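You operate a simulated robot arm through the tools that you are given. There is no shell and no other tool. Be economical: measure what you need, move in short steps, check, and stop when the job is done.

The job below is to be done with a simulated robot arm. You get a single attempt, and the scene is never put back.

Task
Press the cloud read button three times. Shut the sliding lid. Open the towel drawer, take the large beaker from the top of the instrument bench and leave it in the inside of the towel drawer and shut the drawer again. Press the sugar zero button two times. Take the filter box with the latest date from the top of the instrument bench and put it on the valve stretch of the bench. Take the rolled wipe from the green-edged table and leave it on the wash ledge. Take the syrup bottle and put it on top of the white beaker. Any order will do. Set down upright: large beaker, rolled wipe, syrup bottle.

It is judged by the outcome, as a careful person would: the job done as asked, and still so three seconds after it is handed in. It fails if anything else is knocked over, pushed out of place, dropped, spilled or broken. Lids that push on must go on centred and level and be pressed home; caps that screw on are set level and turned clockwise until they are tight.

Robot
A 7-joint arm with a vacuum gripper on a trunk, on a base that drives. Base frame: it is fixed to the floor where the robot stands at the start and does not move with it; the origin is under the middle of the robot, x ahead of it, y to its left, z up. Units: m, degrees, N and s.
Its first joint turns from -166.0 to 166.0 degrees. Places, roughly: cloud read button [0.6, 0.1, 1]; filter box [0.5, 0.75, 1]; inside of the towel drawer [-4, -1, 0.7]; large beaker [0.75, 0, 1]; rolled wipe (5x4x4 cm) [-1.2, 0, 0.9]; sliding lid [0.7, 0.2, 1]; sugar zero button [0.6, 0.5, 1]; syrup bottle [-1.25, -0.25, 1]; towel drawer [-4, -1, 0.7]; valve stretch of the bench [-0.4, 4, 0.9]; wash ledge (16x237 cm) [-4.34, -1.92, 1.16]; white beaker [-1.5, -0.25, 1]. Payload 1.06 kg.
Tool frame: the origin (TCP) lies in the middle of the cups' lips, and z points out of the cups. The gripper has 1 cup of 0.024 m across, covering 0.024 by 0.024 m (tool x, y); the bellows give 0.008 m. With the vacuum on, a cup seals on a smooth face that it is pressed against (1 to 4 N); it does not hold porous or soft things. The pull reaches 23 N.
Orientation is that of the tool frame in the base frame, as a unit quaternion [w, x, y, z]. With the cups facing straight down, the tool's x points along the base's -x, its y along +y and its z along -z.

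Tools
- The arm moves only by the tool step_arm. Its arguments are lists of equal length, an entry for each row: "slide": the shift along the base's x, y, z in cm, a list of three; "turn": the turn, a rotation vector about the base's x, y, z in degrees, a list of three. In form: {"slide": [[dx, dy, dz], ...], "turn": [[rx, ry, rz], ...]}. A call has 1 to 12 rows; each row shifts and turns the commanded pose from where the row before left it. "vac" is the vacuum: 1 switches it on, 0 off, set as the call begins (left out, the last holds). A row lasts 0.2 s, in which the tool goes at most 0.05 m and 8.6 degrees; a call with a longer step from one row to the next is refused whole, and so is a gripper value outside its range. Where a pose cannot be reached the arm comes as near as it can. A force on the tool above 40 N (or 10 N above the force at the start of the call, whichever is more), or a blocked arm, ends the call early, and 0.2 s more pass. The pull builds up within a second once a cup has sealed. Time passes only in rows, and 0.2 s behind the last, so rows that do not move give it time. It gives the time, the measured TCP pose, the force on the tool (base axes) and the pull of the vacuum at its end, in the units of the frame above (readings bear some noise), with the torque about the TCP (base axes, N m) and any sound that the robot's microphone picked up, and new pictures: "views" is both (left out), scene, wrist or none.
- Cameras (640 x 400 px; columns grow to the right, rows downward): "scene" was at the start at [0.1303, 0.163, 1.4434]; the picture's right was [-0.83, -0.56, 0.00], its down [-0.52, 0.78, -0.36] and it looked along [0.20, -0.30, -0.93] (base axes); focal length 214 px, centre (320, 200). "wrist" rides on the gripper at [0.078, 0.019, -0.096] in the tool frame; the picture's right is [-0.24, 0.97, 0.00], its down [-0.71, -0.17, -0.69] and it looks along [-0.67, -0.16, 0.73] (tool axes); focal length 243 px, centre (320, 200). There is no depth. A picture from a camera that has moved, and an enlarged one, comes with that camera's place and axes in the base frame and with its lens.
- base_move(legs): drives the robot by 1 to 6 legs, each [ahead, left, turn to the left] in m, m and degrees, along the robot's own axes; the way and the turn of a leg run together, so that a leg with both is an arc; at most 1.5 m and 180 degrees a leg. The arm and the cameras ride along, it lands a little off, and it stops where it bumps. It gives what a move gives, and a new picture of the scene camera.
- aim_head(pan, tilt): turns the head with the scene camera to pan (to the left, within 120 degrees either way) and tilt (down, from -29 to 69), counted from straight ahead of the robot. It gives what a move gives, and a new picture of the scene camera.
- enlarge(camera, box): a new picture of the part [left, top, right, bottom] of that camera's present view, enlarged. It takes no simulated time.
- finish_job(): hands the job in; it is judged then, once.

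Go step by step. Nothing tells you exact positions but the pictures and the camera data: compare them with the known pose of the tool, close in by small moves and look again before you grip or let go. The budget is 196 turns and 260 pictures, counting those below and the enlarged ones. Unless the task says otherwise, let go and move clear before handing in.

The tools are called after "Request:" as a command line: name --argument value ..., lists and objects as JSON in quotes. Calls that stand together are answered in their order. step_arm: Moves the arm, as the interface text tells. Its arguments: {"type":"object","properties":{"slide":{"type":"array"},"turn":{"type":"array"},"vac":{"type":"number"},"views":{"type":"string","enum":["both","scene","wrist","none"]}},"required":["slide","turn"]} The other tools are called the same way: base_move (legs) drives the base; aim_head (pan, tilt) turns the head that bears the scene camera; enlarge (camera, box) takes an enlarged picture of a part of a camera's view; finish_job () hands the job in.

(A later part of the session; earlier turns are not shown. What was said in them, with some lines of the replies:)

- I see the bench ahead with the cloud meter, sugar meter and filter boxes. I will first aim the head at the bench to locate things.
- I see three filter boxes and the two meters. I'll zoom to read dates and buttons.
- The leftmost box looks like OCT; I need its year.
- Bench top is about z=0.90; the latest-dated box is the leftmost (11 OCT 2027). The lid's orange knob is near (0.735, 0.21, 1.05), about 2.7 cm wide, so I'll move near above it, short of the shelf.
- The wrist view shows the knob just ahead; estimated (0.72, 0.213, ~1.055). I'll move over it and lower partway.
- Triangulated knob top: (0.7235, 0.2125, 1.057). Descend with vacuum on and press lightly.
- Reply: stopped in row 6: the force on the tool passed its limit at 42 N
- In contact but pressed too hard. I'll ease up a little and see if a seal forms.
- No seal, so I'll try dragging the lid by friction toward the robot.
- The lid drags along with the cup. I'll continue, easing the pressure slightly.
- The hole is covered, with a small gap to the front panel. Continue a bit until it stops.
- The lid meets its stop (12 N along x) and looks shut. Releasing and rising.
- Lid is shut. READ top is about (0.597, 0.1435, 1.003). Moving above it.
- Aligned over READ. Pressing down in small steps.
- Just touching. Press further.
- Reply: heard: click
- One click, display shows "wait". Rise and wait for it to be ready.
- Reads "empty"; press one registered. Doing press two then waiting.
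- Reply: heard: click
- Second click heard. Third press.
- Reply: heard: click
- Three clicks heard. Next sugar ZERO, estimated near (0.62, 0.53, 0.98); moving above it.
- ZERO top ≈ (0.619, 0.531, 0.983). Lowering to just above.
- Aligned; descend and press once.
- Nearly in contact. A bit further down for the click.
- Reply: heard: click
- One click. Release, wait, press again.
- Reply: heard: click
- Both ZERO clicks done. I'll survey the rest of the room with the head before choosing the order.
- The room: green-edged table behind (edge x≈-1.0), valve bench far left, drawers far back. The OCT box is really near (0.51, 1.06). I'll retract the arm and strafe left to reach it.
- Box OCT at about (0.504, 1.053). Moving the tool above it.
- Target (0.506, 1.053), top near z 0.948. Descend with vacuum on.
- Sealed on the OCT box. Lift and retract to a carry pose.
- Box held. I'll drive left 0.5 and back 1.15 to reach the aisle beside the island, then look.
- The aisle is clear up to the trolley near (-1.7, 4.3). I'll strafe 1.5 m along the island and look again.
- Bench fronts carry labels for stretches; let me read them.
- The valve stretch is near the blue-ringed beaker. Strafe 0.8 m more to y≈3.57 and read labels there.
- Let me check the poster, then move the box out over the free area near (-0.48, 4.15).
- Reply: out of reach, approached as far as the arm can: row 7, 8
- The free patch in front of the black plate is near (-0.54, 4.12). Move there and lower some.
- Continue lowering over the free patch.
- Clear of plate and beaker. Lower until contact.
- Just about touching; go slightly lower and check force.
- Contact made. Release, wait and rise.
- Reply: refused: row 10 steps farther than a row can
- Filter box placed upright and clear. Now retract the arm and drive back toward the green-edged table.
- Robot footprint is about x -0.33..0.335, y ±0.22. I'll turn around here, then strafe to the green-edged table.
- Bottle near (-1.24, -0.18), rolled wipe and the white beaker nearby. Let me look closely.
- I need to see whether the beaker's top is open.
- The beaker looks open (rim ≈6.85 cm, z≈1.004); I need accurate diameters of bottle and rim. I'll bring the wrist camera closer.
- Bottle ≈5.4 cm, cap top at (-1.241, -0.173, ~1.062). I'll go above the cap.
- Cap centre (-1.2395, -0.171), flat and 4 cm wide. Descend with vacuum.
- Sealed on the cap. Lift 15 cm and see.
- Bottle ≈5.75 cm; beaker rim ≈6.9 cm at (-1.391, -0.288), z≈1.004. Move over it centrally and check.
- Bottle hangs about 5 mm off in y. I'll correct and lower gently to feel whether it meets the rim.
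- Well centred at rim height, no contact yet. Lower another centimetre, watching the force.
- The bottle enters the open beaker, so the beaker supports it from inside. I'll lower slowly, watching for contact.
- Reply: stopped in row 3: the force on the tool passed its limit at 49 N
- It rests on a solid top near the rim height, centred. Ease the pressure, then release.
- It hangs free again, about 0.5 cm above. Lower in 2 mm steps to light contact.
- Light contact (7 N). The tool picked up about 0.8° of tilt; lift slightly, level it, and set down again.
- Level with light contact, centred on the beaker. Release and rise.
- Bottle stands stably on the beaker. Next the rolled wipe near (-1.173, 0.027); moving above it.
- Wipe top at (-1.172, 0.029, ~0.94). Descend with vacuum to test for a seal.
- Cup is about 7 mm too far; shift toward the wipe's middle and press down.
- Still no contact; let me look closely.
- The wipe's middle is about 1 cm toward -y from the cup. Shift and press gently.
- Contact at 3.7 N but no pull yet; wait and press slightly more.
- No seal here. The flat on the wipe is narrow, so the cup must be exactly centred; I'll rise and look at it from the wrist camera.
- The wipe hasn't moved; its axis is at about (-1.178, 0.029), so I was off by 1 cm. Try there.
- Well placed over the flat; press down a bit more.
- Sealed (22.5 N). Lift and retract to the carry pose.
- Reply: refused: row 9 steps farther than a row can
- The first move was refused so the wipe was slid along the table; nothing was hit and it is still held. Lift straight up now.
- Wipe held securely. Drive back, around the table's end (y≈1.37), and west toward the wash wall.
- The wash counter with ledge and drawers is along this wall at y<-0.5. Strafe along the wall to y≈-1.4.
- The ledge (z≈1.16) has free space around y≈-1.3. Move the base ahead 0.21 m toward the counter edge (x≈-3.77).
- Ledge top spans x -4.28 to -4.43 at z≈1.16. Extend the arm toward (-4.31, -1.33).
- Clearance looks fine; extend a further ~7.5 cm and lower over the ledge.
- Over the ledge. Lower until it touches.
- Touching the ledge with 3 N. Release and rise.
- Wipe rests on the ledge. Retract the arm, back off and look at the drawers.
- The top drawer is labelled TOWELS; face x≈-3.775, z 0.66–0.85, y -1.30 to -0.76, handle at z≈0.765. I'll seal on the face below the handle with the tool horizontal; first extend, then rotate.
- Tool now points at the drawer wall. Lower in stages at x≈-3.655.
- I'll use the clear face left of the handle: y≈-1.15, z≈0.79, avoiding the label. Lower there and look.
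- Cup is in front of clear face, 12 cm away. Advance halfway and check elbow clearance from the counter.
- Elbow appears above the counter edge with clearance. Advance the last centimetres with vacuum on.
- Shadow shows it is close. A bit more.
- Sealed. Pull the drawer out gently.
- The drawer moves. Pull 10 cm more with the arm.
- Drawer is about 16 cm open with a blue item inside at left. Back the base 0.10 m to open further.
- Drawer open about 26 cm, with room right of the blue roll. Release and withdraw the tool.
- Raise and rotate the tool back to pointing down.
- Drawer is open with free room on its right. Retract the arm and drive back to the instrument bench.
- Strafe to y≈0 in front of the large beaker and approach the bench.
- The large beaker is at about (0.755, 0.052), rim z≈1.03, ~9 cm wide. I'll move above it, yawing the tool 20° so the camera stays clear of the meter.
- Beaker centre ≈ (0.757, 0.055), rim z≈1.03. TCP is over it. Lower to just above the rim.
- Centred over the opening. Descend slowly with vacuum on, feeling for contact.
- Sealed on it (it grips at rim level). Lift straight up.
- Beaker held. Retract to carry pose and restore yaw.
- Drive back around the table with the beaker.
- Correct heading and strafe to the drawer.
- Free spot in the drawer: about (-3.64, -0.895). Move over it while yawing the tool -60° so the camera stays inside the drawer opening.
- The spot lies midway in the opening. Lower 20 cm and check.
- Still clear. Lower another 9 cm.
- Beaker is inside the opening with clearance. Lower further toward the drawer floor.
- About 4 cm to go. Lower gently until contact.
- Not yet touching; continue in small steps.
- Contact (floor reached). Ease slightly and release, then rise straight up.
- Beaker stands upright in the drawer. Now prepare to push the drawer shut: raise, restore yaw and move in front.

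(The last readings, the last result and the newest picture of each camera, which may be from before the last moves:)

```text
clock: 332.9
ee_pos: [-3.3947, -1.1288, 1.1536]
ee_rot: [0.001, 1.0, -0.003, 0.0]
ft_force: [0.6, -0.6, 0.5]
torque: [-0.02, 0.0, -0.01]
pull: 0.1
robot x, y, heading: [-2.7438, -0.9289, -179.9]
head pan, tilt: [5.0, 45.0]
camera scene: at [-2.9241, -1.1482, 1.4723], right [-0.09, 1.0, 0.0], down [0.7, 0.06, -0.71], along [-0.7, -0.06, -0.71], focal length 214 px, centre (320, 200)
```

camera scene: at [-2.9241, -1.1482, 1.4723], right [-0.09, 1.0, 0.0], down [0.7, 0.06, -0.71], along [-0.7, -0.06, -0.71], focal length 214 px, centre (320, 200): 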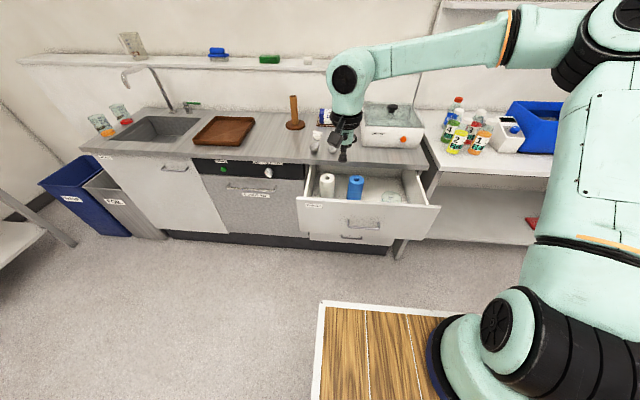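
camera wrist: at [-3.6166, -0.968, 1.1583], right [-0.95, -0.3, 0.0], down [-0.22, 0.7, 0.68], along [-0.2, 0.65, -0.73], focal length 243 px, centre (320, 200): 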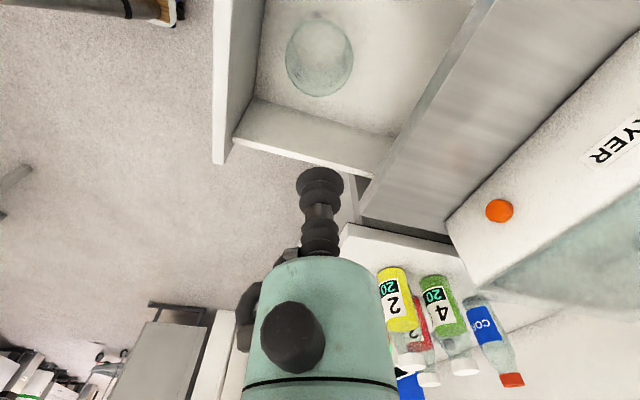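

Rotate the tool to horizontal while moving to x≈-3.48.

Request:
step_arm --slide '[[-1.5, -0.2, 0], [-1.5, -0.2, 0], [-1.5, -0.2, 0], [-1.5, -0.2, 0], [-1.5, -0.2, 0], [-1, -0.2, 0], [0, -0.2, 0], [0, -0.2, 0], [0, -0.2, 0], [0, 0, 0], [0, 0, 0]]' --turn '[[0, 8.2, 0], [0, 8.2, 0], [0, 8.2, 0], [0, 8.2, 0], [0, 8.2, 0], [0, 8.2, 0], [0, 8.2, 0], [0, 8.2, 0], [0, 8.2, 0], [0, 8.2, 0], [0, 8, 0]]' --views "none"

```text
clock: 335.3
ee_pos: [-3.479, -1.148, 1.1546]
ee_rot: [-0.004, -0.706, 0.002, 0.708]
ft_force: [-0.3, 0.9, 0.3]
torque: [-0.01, -0.02, 0.02]
pull: 0.0
robot x, y, heading: [-2.744, -0.93, -180.1]
head pan, tilt: [5.0, 45.0]
```

Lower to the drawer face height in front of it.

Request:
step_arm --slide '[[0, 0, -4.5], [0, 0, -4.5], [0, 0, -4.5], [0, 0, -4.5], [0, 0, -4.5], [0, 0, -4.5], [0, 0, -4.5], [0, 0, -4.5]]' --turn '[[0, 0, 0], [0, 0, 0], [0, 0, 0], [0, 0, 0], [0, 0, 0], [0, 0, 0], [0, 0, 0], [0, 0, 0]]'

```text
clock: 337.1
ee_pos: [-3.4801, -1.1507, 0.7923]
ee_rot: [-0.005, -0.707, 0.002, 0.707]
ft_force: [-0.3, -0.6, -0.3]
torque: [0.02, -0.01, 0.01]
pull: 0.1
robot x, y, heading: [-2.7415, -0.9293, -180.2]
head pan, tilt: [5.0, 45.0]
camera scene: at [-2.9241, -1.1482, 1.4723], right [-0.09, 1.0, 0.0], down [0.7, 0.06, -0.71], along [-0.7, -0.06, -0.71], focal length 214 px, centre (320, 200)
camera wrist: at [-3.3862, -1.1692, 0.7164], right [0.0, -0.97, 0.24], down [0.68, 0.18, 0.71], along [-0.73, 0.16, 0.66], focal length 243 px, centre (320, 200)
```

scene: 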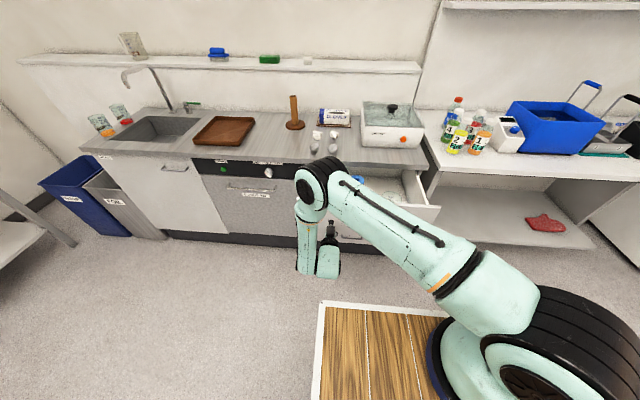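
wrist: 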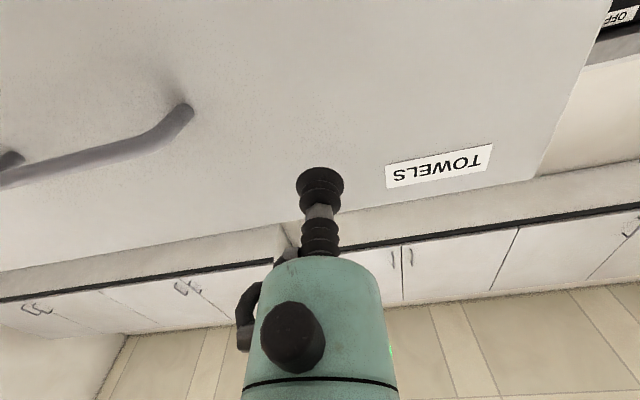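

Push the drawer slowly with the arm.

Request:
step_arm --slide '[[-2, 0, 0], [-1.5, 0, 0], [-0.8, 0, 0], [-0.8, 0, 0], [-1, 0, 0], [-1, 0, 0], [-1, 0, 0], [-1, 0, 0], [-1, 0, 0], [-1, 0, 0], [-0.8, 0, 0], [-0.5, 0, 0]]' --turn '[[0, 0, 0], [0, 0, 0], [0, 0, 0], [0, 0, 0], [0, 0, 0], [0, 0, 0], [0, 0, 0], [0, 0, 0], [0, 0, 0], [0, 0, 0], [0, 0, 0], [0, 0, 0]]'

Request:
enlarge --camera "scene" --box '[280, 130, 460, 260]'

```text
clock: 339.7
ee_pos: [-3.6026, -1.1475, 0.7942]
ee_rot: [-0.003, -0.707, 0.001, 0.707]
ft_force: [-0.3, 0.3, -0.6]
torque: [-0.03, 0.01, -0.01]
pull: 0.1
robot x, y, heading: [-2.7443, -0.934, -179.9]
head pan, tilt: [5.0, 45.0]
camera scene: at [-2.9241, -1.1483, 1.4723], right [-0.09, 1.0, 0.0], down [0.7, 0.06, -0.71], along [-0.7, -0.06, -0.71], focal length 214 px, centre (320, 200)
camera wrist: at [-3.5074, -1.166, 0.7156], right [0.0, -0.97, 0.24], down [0.68, 0.18, 0.71], along [-0.73, 0.16, 0.66], focal length 243 px, centre (320, 200)
```

scene: 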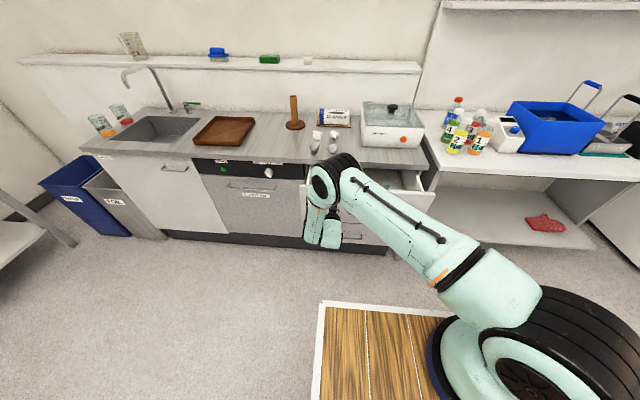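
wrist: 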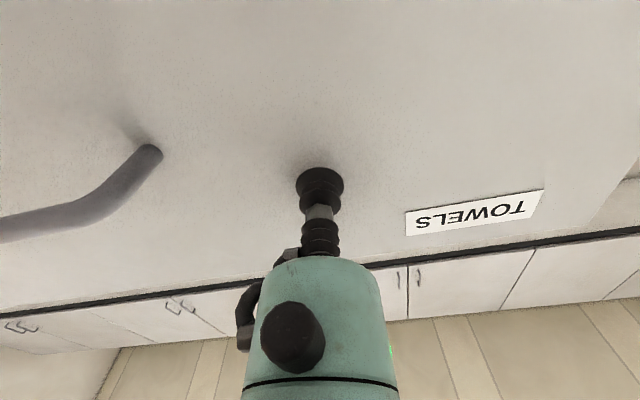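

```text
3.08 times, centred on (370, 195) of scene
camera zoom: at [-2.9241, -1.1483, 1.4723], right [-0.09, 1.0, 0.0], down [0.7, 0.06, -0.71], along [-0.7, -0.06, -0.71], focal length 660 px, centre (166, 215)
```

zoom: 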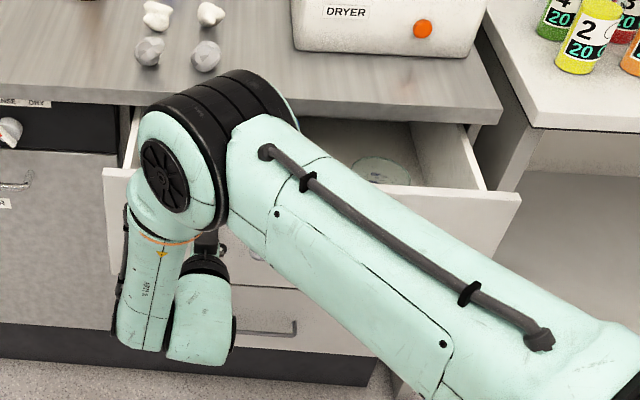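

The drawer moves and the beaker stays standing. Retract the tool 9 cm, advance the base 10 cm.

Request:
step_arm --slide '[[3, 0, 0], [3, 0, 0], [3.5, 0, 0]]' --turn '[[0, 0, 0], [0, 0, 0], [0, 0, 0]]' --views "none"

Request:
base_move --legs '[[0.1, 0, 0]]'

Request:
step_arm --slide '[[-0.5, 0, 0], [-0.8, 0, 0], [-1, 0, 0], [-1, 0, 0], [-1, 0, 0], [-1, 0, 0], [-1, 0, 0], [-1, 0, 0], [-1, 0, 0], [-1, 0, 0], [-0.8, 0, 0], [-0.5, 0, 0]]' --turn '[[0, 0, 0], [0, 0, 0], [0, 0, 0], [0, 0, 0], [0, 0, 0], [0, 0, 0], [0, 0, 0], [0, 0, 0], [0, 0, 0], [0, 0, 0], [0, 0, 0], [0, 0, 0]]'

```text
clock: 340.5
ee_pos: [-3.5066, -1.1477, 0.7938]
ee_rot: [0.004, 0.707, -0.001, -0.707]
ft_force: [0.6, -0.3, 0.6]
torque: [-0.02, 0.02, 0.04]
pull: 0.0
robot x, y, heading: [-2.7438, -0.9301, -179.8]
head pan, tilt: [5.0, 45.0]
```

```text
clock: 341.6
ee_pos: [-3.6076, -1.1482, 0.7933]
ee_rot: [0.003, 0.707, -0.001, -0.707]
ft_force: [-0.3, 0.2, -0.5]
torque: [0.0, -0.01, -0.01]
pull: 0.0
robot x, y, heading: [-2.8423, -0.9307, 180.1]
head pan, tilt: [5.0, 45.0]
camera scene: at [-3.0247, -1.1481, 1.4722], right [-0.09, 1.0, 0.0], down [0.7, 0.06, -0.71], along [-0.7, -0.06, -0.71], focal length 214 px, centre (320, 200)
```

scene: 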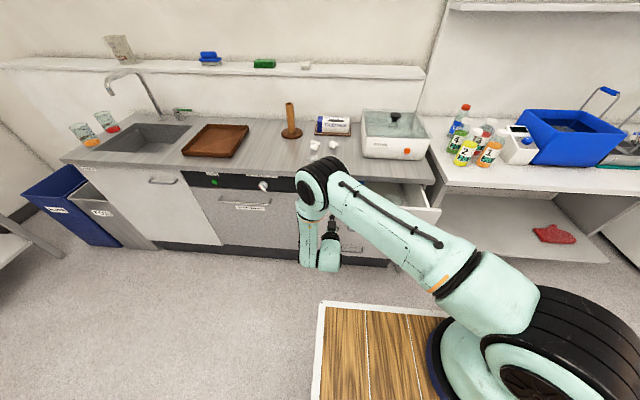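

```text
clock: 344.2
ee_pos: [-3.713, -1.1477, 0.794]
ee_rot: [-0.003, -0.707, 0.002, 0.707]
ft_force: [0.3, -0.5, 0.5]
torque: [0.04, 0.02, 0.01]
pull: 0.0
robot x, y, heading: [-2.8446, -0.9297, 179.8]
head pan, tilt: [5.0, 45.0]
camera scene: at [-3.0247, -1.1481, 1.4723], right [-0.09, 1.0, 0.0], down [0.7, 0.06, -0.71], along [-0.7, -0.06, -0.71], focal length 214 px, centre (320, 200)
camera wrist: at [-3.6176, -1.1654, 0.7157], right [0.0, -0.97, 0.24], down [0.69, 0.18, 0.71], along [-0.73, 0.16, 0.66], focal length 243 px, centre (320, 200)
```

scene: 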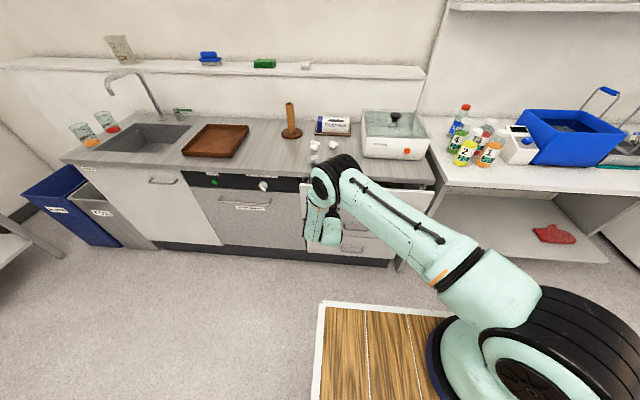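
wrist: 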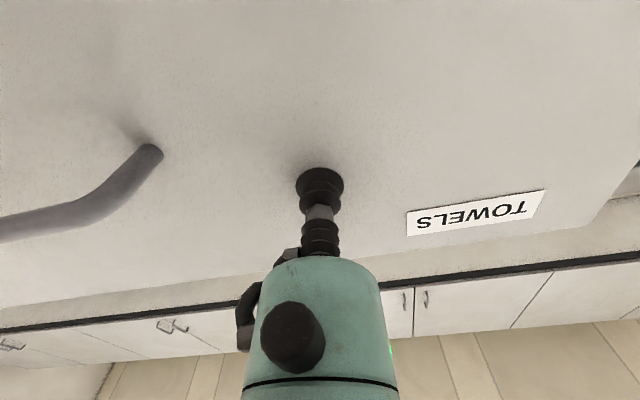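

Nearly closed; about 7 cm remain. Continue slowly until it stops.

Request:
step_arm --slide '[[-0.8, 0, 0], [-1, 0, 0], [-1, 0, 0], [-1, 0, 0], [-1, 0, 0], [-0.8, 0, 0], [-0.6, 0, 0], [-0.5, 0, 0], [-0.4, 0, 0], [-0.4, 0, 0], [0, 0, 0]]' --turn '[[0, 0, 0], [0, 0, 0], [0, 0, 0], [0, 0, 0], [0, 0, 0], [0, 0, 0], [0, 0, 0], [0, 0, 0], [0, 0, 0], [0, 0, 0], [0, 0, 0]]'

Request:
enlarge --camera "scene" --box '[280, 130, 460, 260]'

```text
clock: 346.6
ee_pos: [-3.7889, -1.1493, 0.7912]
ee_rot: [0.002, 0.707, -0.003, -0.707]
ft_force: [3.4, 0.1, -1.8]
torque: [0.05, 0.03, -0.02]
pull: 0.0
robot x, y, heading: [-2.8417, -0.932, -180.1]
head pan, tilt: [5.0, 45.0]
camera scene: at [-3.0247, -1.1481, 1.4723], right [-0.09, 1.0, 0.0], down [0.7, 0.06, -0.71], along [-0.7, -0.06, -0.71], focal length 214 px, centre (320, 200)
camera wrist: at [-3.6935, -1.1664, 0.714], right [0.0, -0.97, 0.24], down [0.68, 0.18, 0.71], along [-0.73, 0.16, 0.66], focal length 243 px, centre (320, 200)
```

scene: 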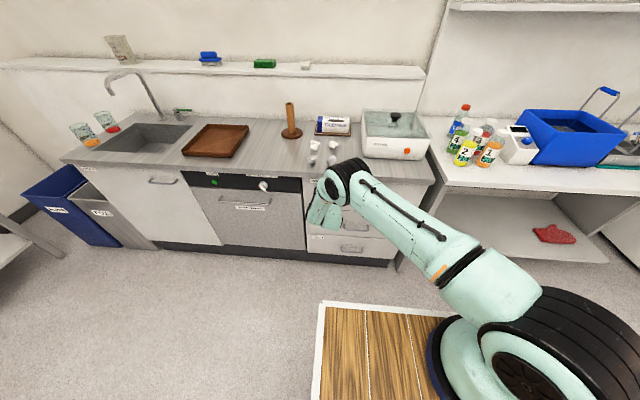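
wrist: 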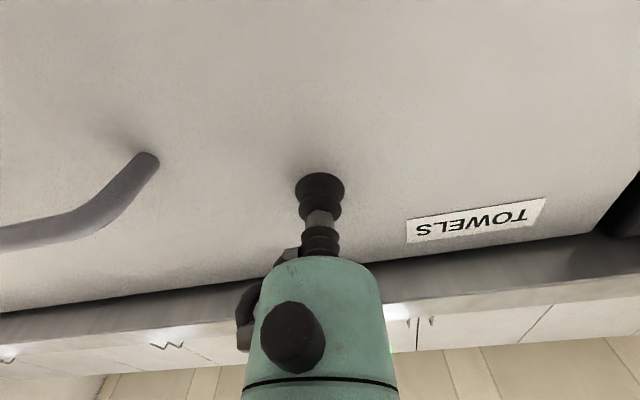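

```text
3.08 times, centred on (370, 195) of scene
camera zoom: at [-3.0247, -1.1481, 1.4723], right [-0.09, 1.0, 0.0], down [0.7, 0.06, -0.71], along [-0.7, -0.06, -0.71], focal length 660 px, centre (166, 215)
```

zoom: 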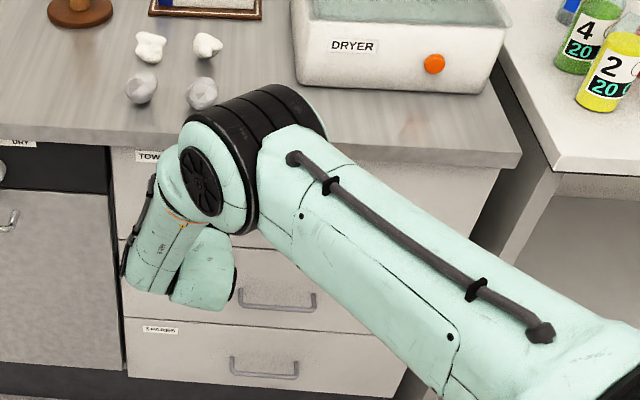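

Position matches the closed drawer. Push a little more to be sure it's home.

Request:
step_arm --slide '[[-0.3, 0, 0], [-0.2, 0, 0], [0, 0, 0]]' --turn '[[0, 0, 0], [0, 0, 0], [0, 0, 0]]' --views "none"

```text
clock: 347.4
ee_pos: [-3.7918, -1.1491, 0.7928]
ee_rot: [0.003, 0.708, -0.003, -0.707]
ft_force: [16.9, 0.3, -2.1]
torque: [-0.02, 0.07, 0.01]
pull: 0.1
robot x, y, heading: [-2.8458, -0.932, -180.0]
head pan, tilt: [5.0, 45.0]
```

Firm stop at 17 N: the drawer is shut. Withdraw and raise the tool, then check.

Request:
step_arm --slide '[[1, 0, 0], [4, 0, 0], [4, 0, 0], [4.5, 0, 0], [4, 0, 2], [1, 0, 4.5], [0, 0, 4.5], [0, 0, 4.5], [0, 0, 4.5], [0, 0, 4.5], [0, 0, 4.5], [0, 0, 4.5]]' --turn '[[0, 0, 0], [0, 0, 0], [0, 0, 0], [0, 0, 0], [0, 0, 0], [0, 0, 0], [0, 0, 0], [0, 0, 0], [0, 0, 0], [0, 0, 0], [0, 0, 0], [0, 0, 0]]' --views "scene"

Request:
enlarge --camera "scene" --box '[260, 50, 460, 260]'

```text
clock: 350.1
ee_pos: [-3.6093, -1.1502, 1.1233]
ee_rot: [0.001, 0.707, -0.002, -0.707]
ft_force: [-0.2, -1.0, -0.4]
torque: [0.01, 0.04, -0.01]
pull: 0.0
robot x, y, heading: [-2.8425, -0.9302, -180.2]
head pan, tilt: [5.0, 45.0]
camera scene: at [-3.0251, -1.1484, 1.4722], right [-0.09, 1.0, 0.0], down [0.7, 0.06, -0.71], along [-0.7, -0.06, -0.71], focal length 214 px, centre (320, 200)
```

scene: 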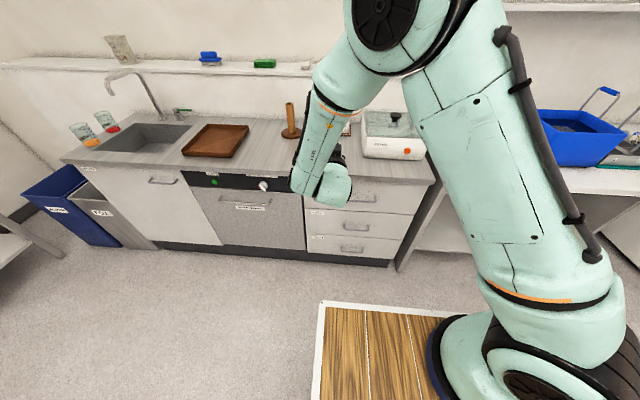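

```text
1.90 times, centred on (360, 155) of scene
camera zoom: at [-3.0251, -1.1484, 1.4722], right [-0.09, 1.0, 0.0], down [0.7, 0.06, -0.71], along [-0.7, -0.06, -0.71], focal length 408 px, centre (244, 286)
```

zoom: 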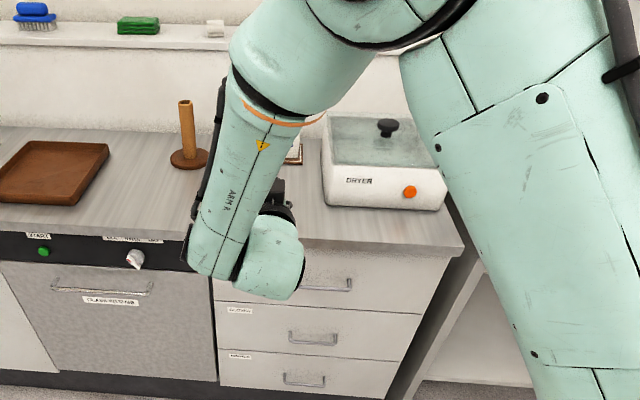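

Drawer is shut and the wipe is on the ledge. One last look back at the bottle.

Request:
aim_head --pan -120 --tilt 15

Request:
enlarge --camera "scene" --box '[380, 150, 560, 270]'

```text
clock: 352.1
ee_pos: [-3.6097, -1.1508, 1.1244]
ee_rot: [0.004, 0.707, -0.001, -0.707]
ft_force: [0.0, 0.4, -0.1]
torque: [-0.01, -0.03, -0.02]
pull: 0.1
robot x, y, heading: [-2.845, -0.9266, 180.1]
head pan, tilt: [-120.0, 15.0]
camera scene: at [-2.8971, -1.0601, 1.5191], right [0.87, -0.5, 0.0], down [-0.13, -0.22, -0.97], along [0.48, 0.84, -0.26], focal length 214 px, centre (320, 200)
```

scene: 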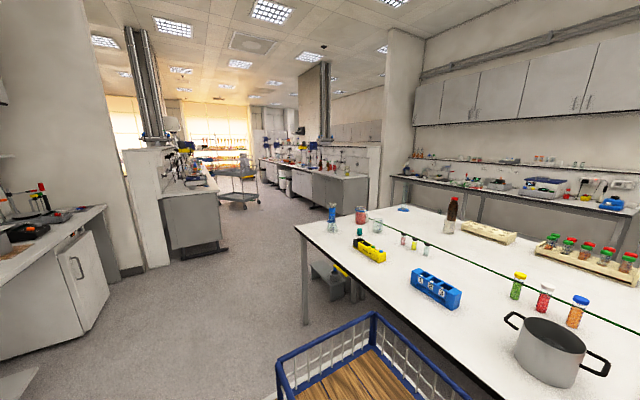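

```text
3.33 times, centred on (470, 210) of scene
camera zoom: at [-2.8971, -1.0601, 1.5191], right [0.87, -0.5, 0.0], down [-0.13, -0.22, -0.97], along [0.48, 0.84, -0.26], focal length 715 px, centre (-180, 167)
```

zoom: 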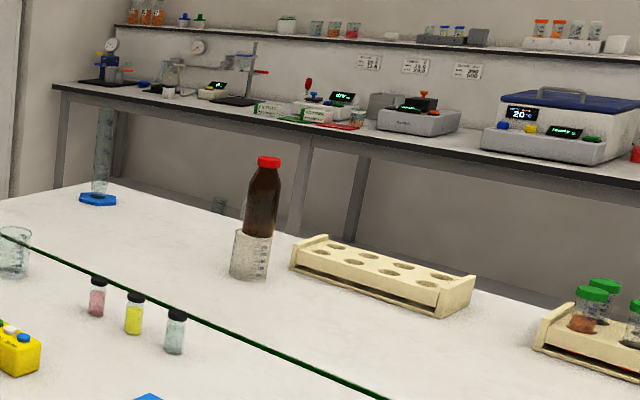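

The bottle stands on the white beaker, the drawer is shut, and the other items are in place. Handing in.

Request:
finish_job

```text
The job is handed in.
```

I did every step and handed the job in; the result of the judging is not known to me.

- **Buttons:** I pressed cloud read three times and sugar zero twice, and heard a click each time.
- **Sliding lid:** it is shut against its stop.
- **Large beaker:** it stands in the towel drawer, which I pushed shut to a firm stop.
- **Filter box:** I took the one dated 11 OCT 2027 and put it on the bench at about [-0.55, 4.12]. No label there says "valve stretch", so I went by the rough place you gave.
- **Rolled wipe:** it is on the wash ledge, lying the same way up as I found it. A refused command meant I slid it along the green-edged table before lifting it, but it hit nothing.
- **Syrup bottle:** it stands upright on the white beaker. The beaker looked open at the top, but the bottle came to rest near the rim, and it was still standing when I looked just before handing in.
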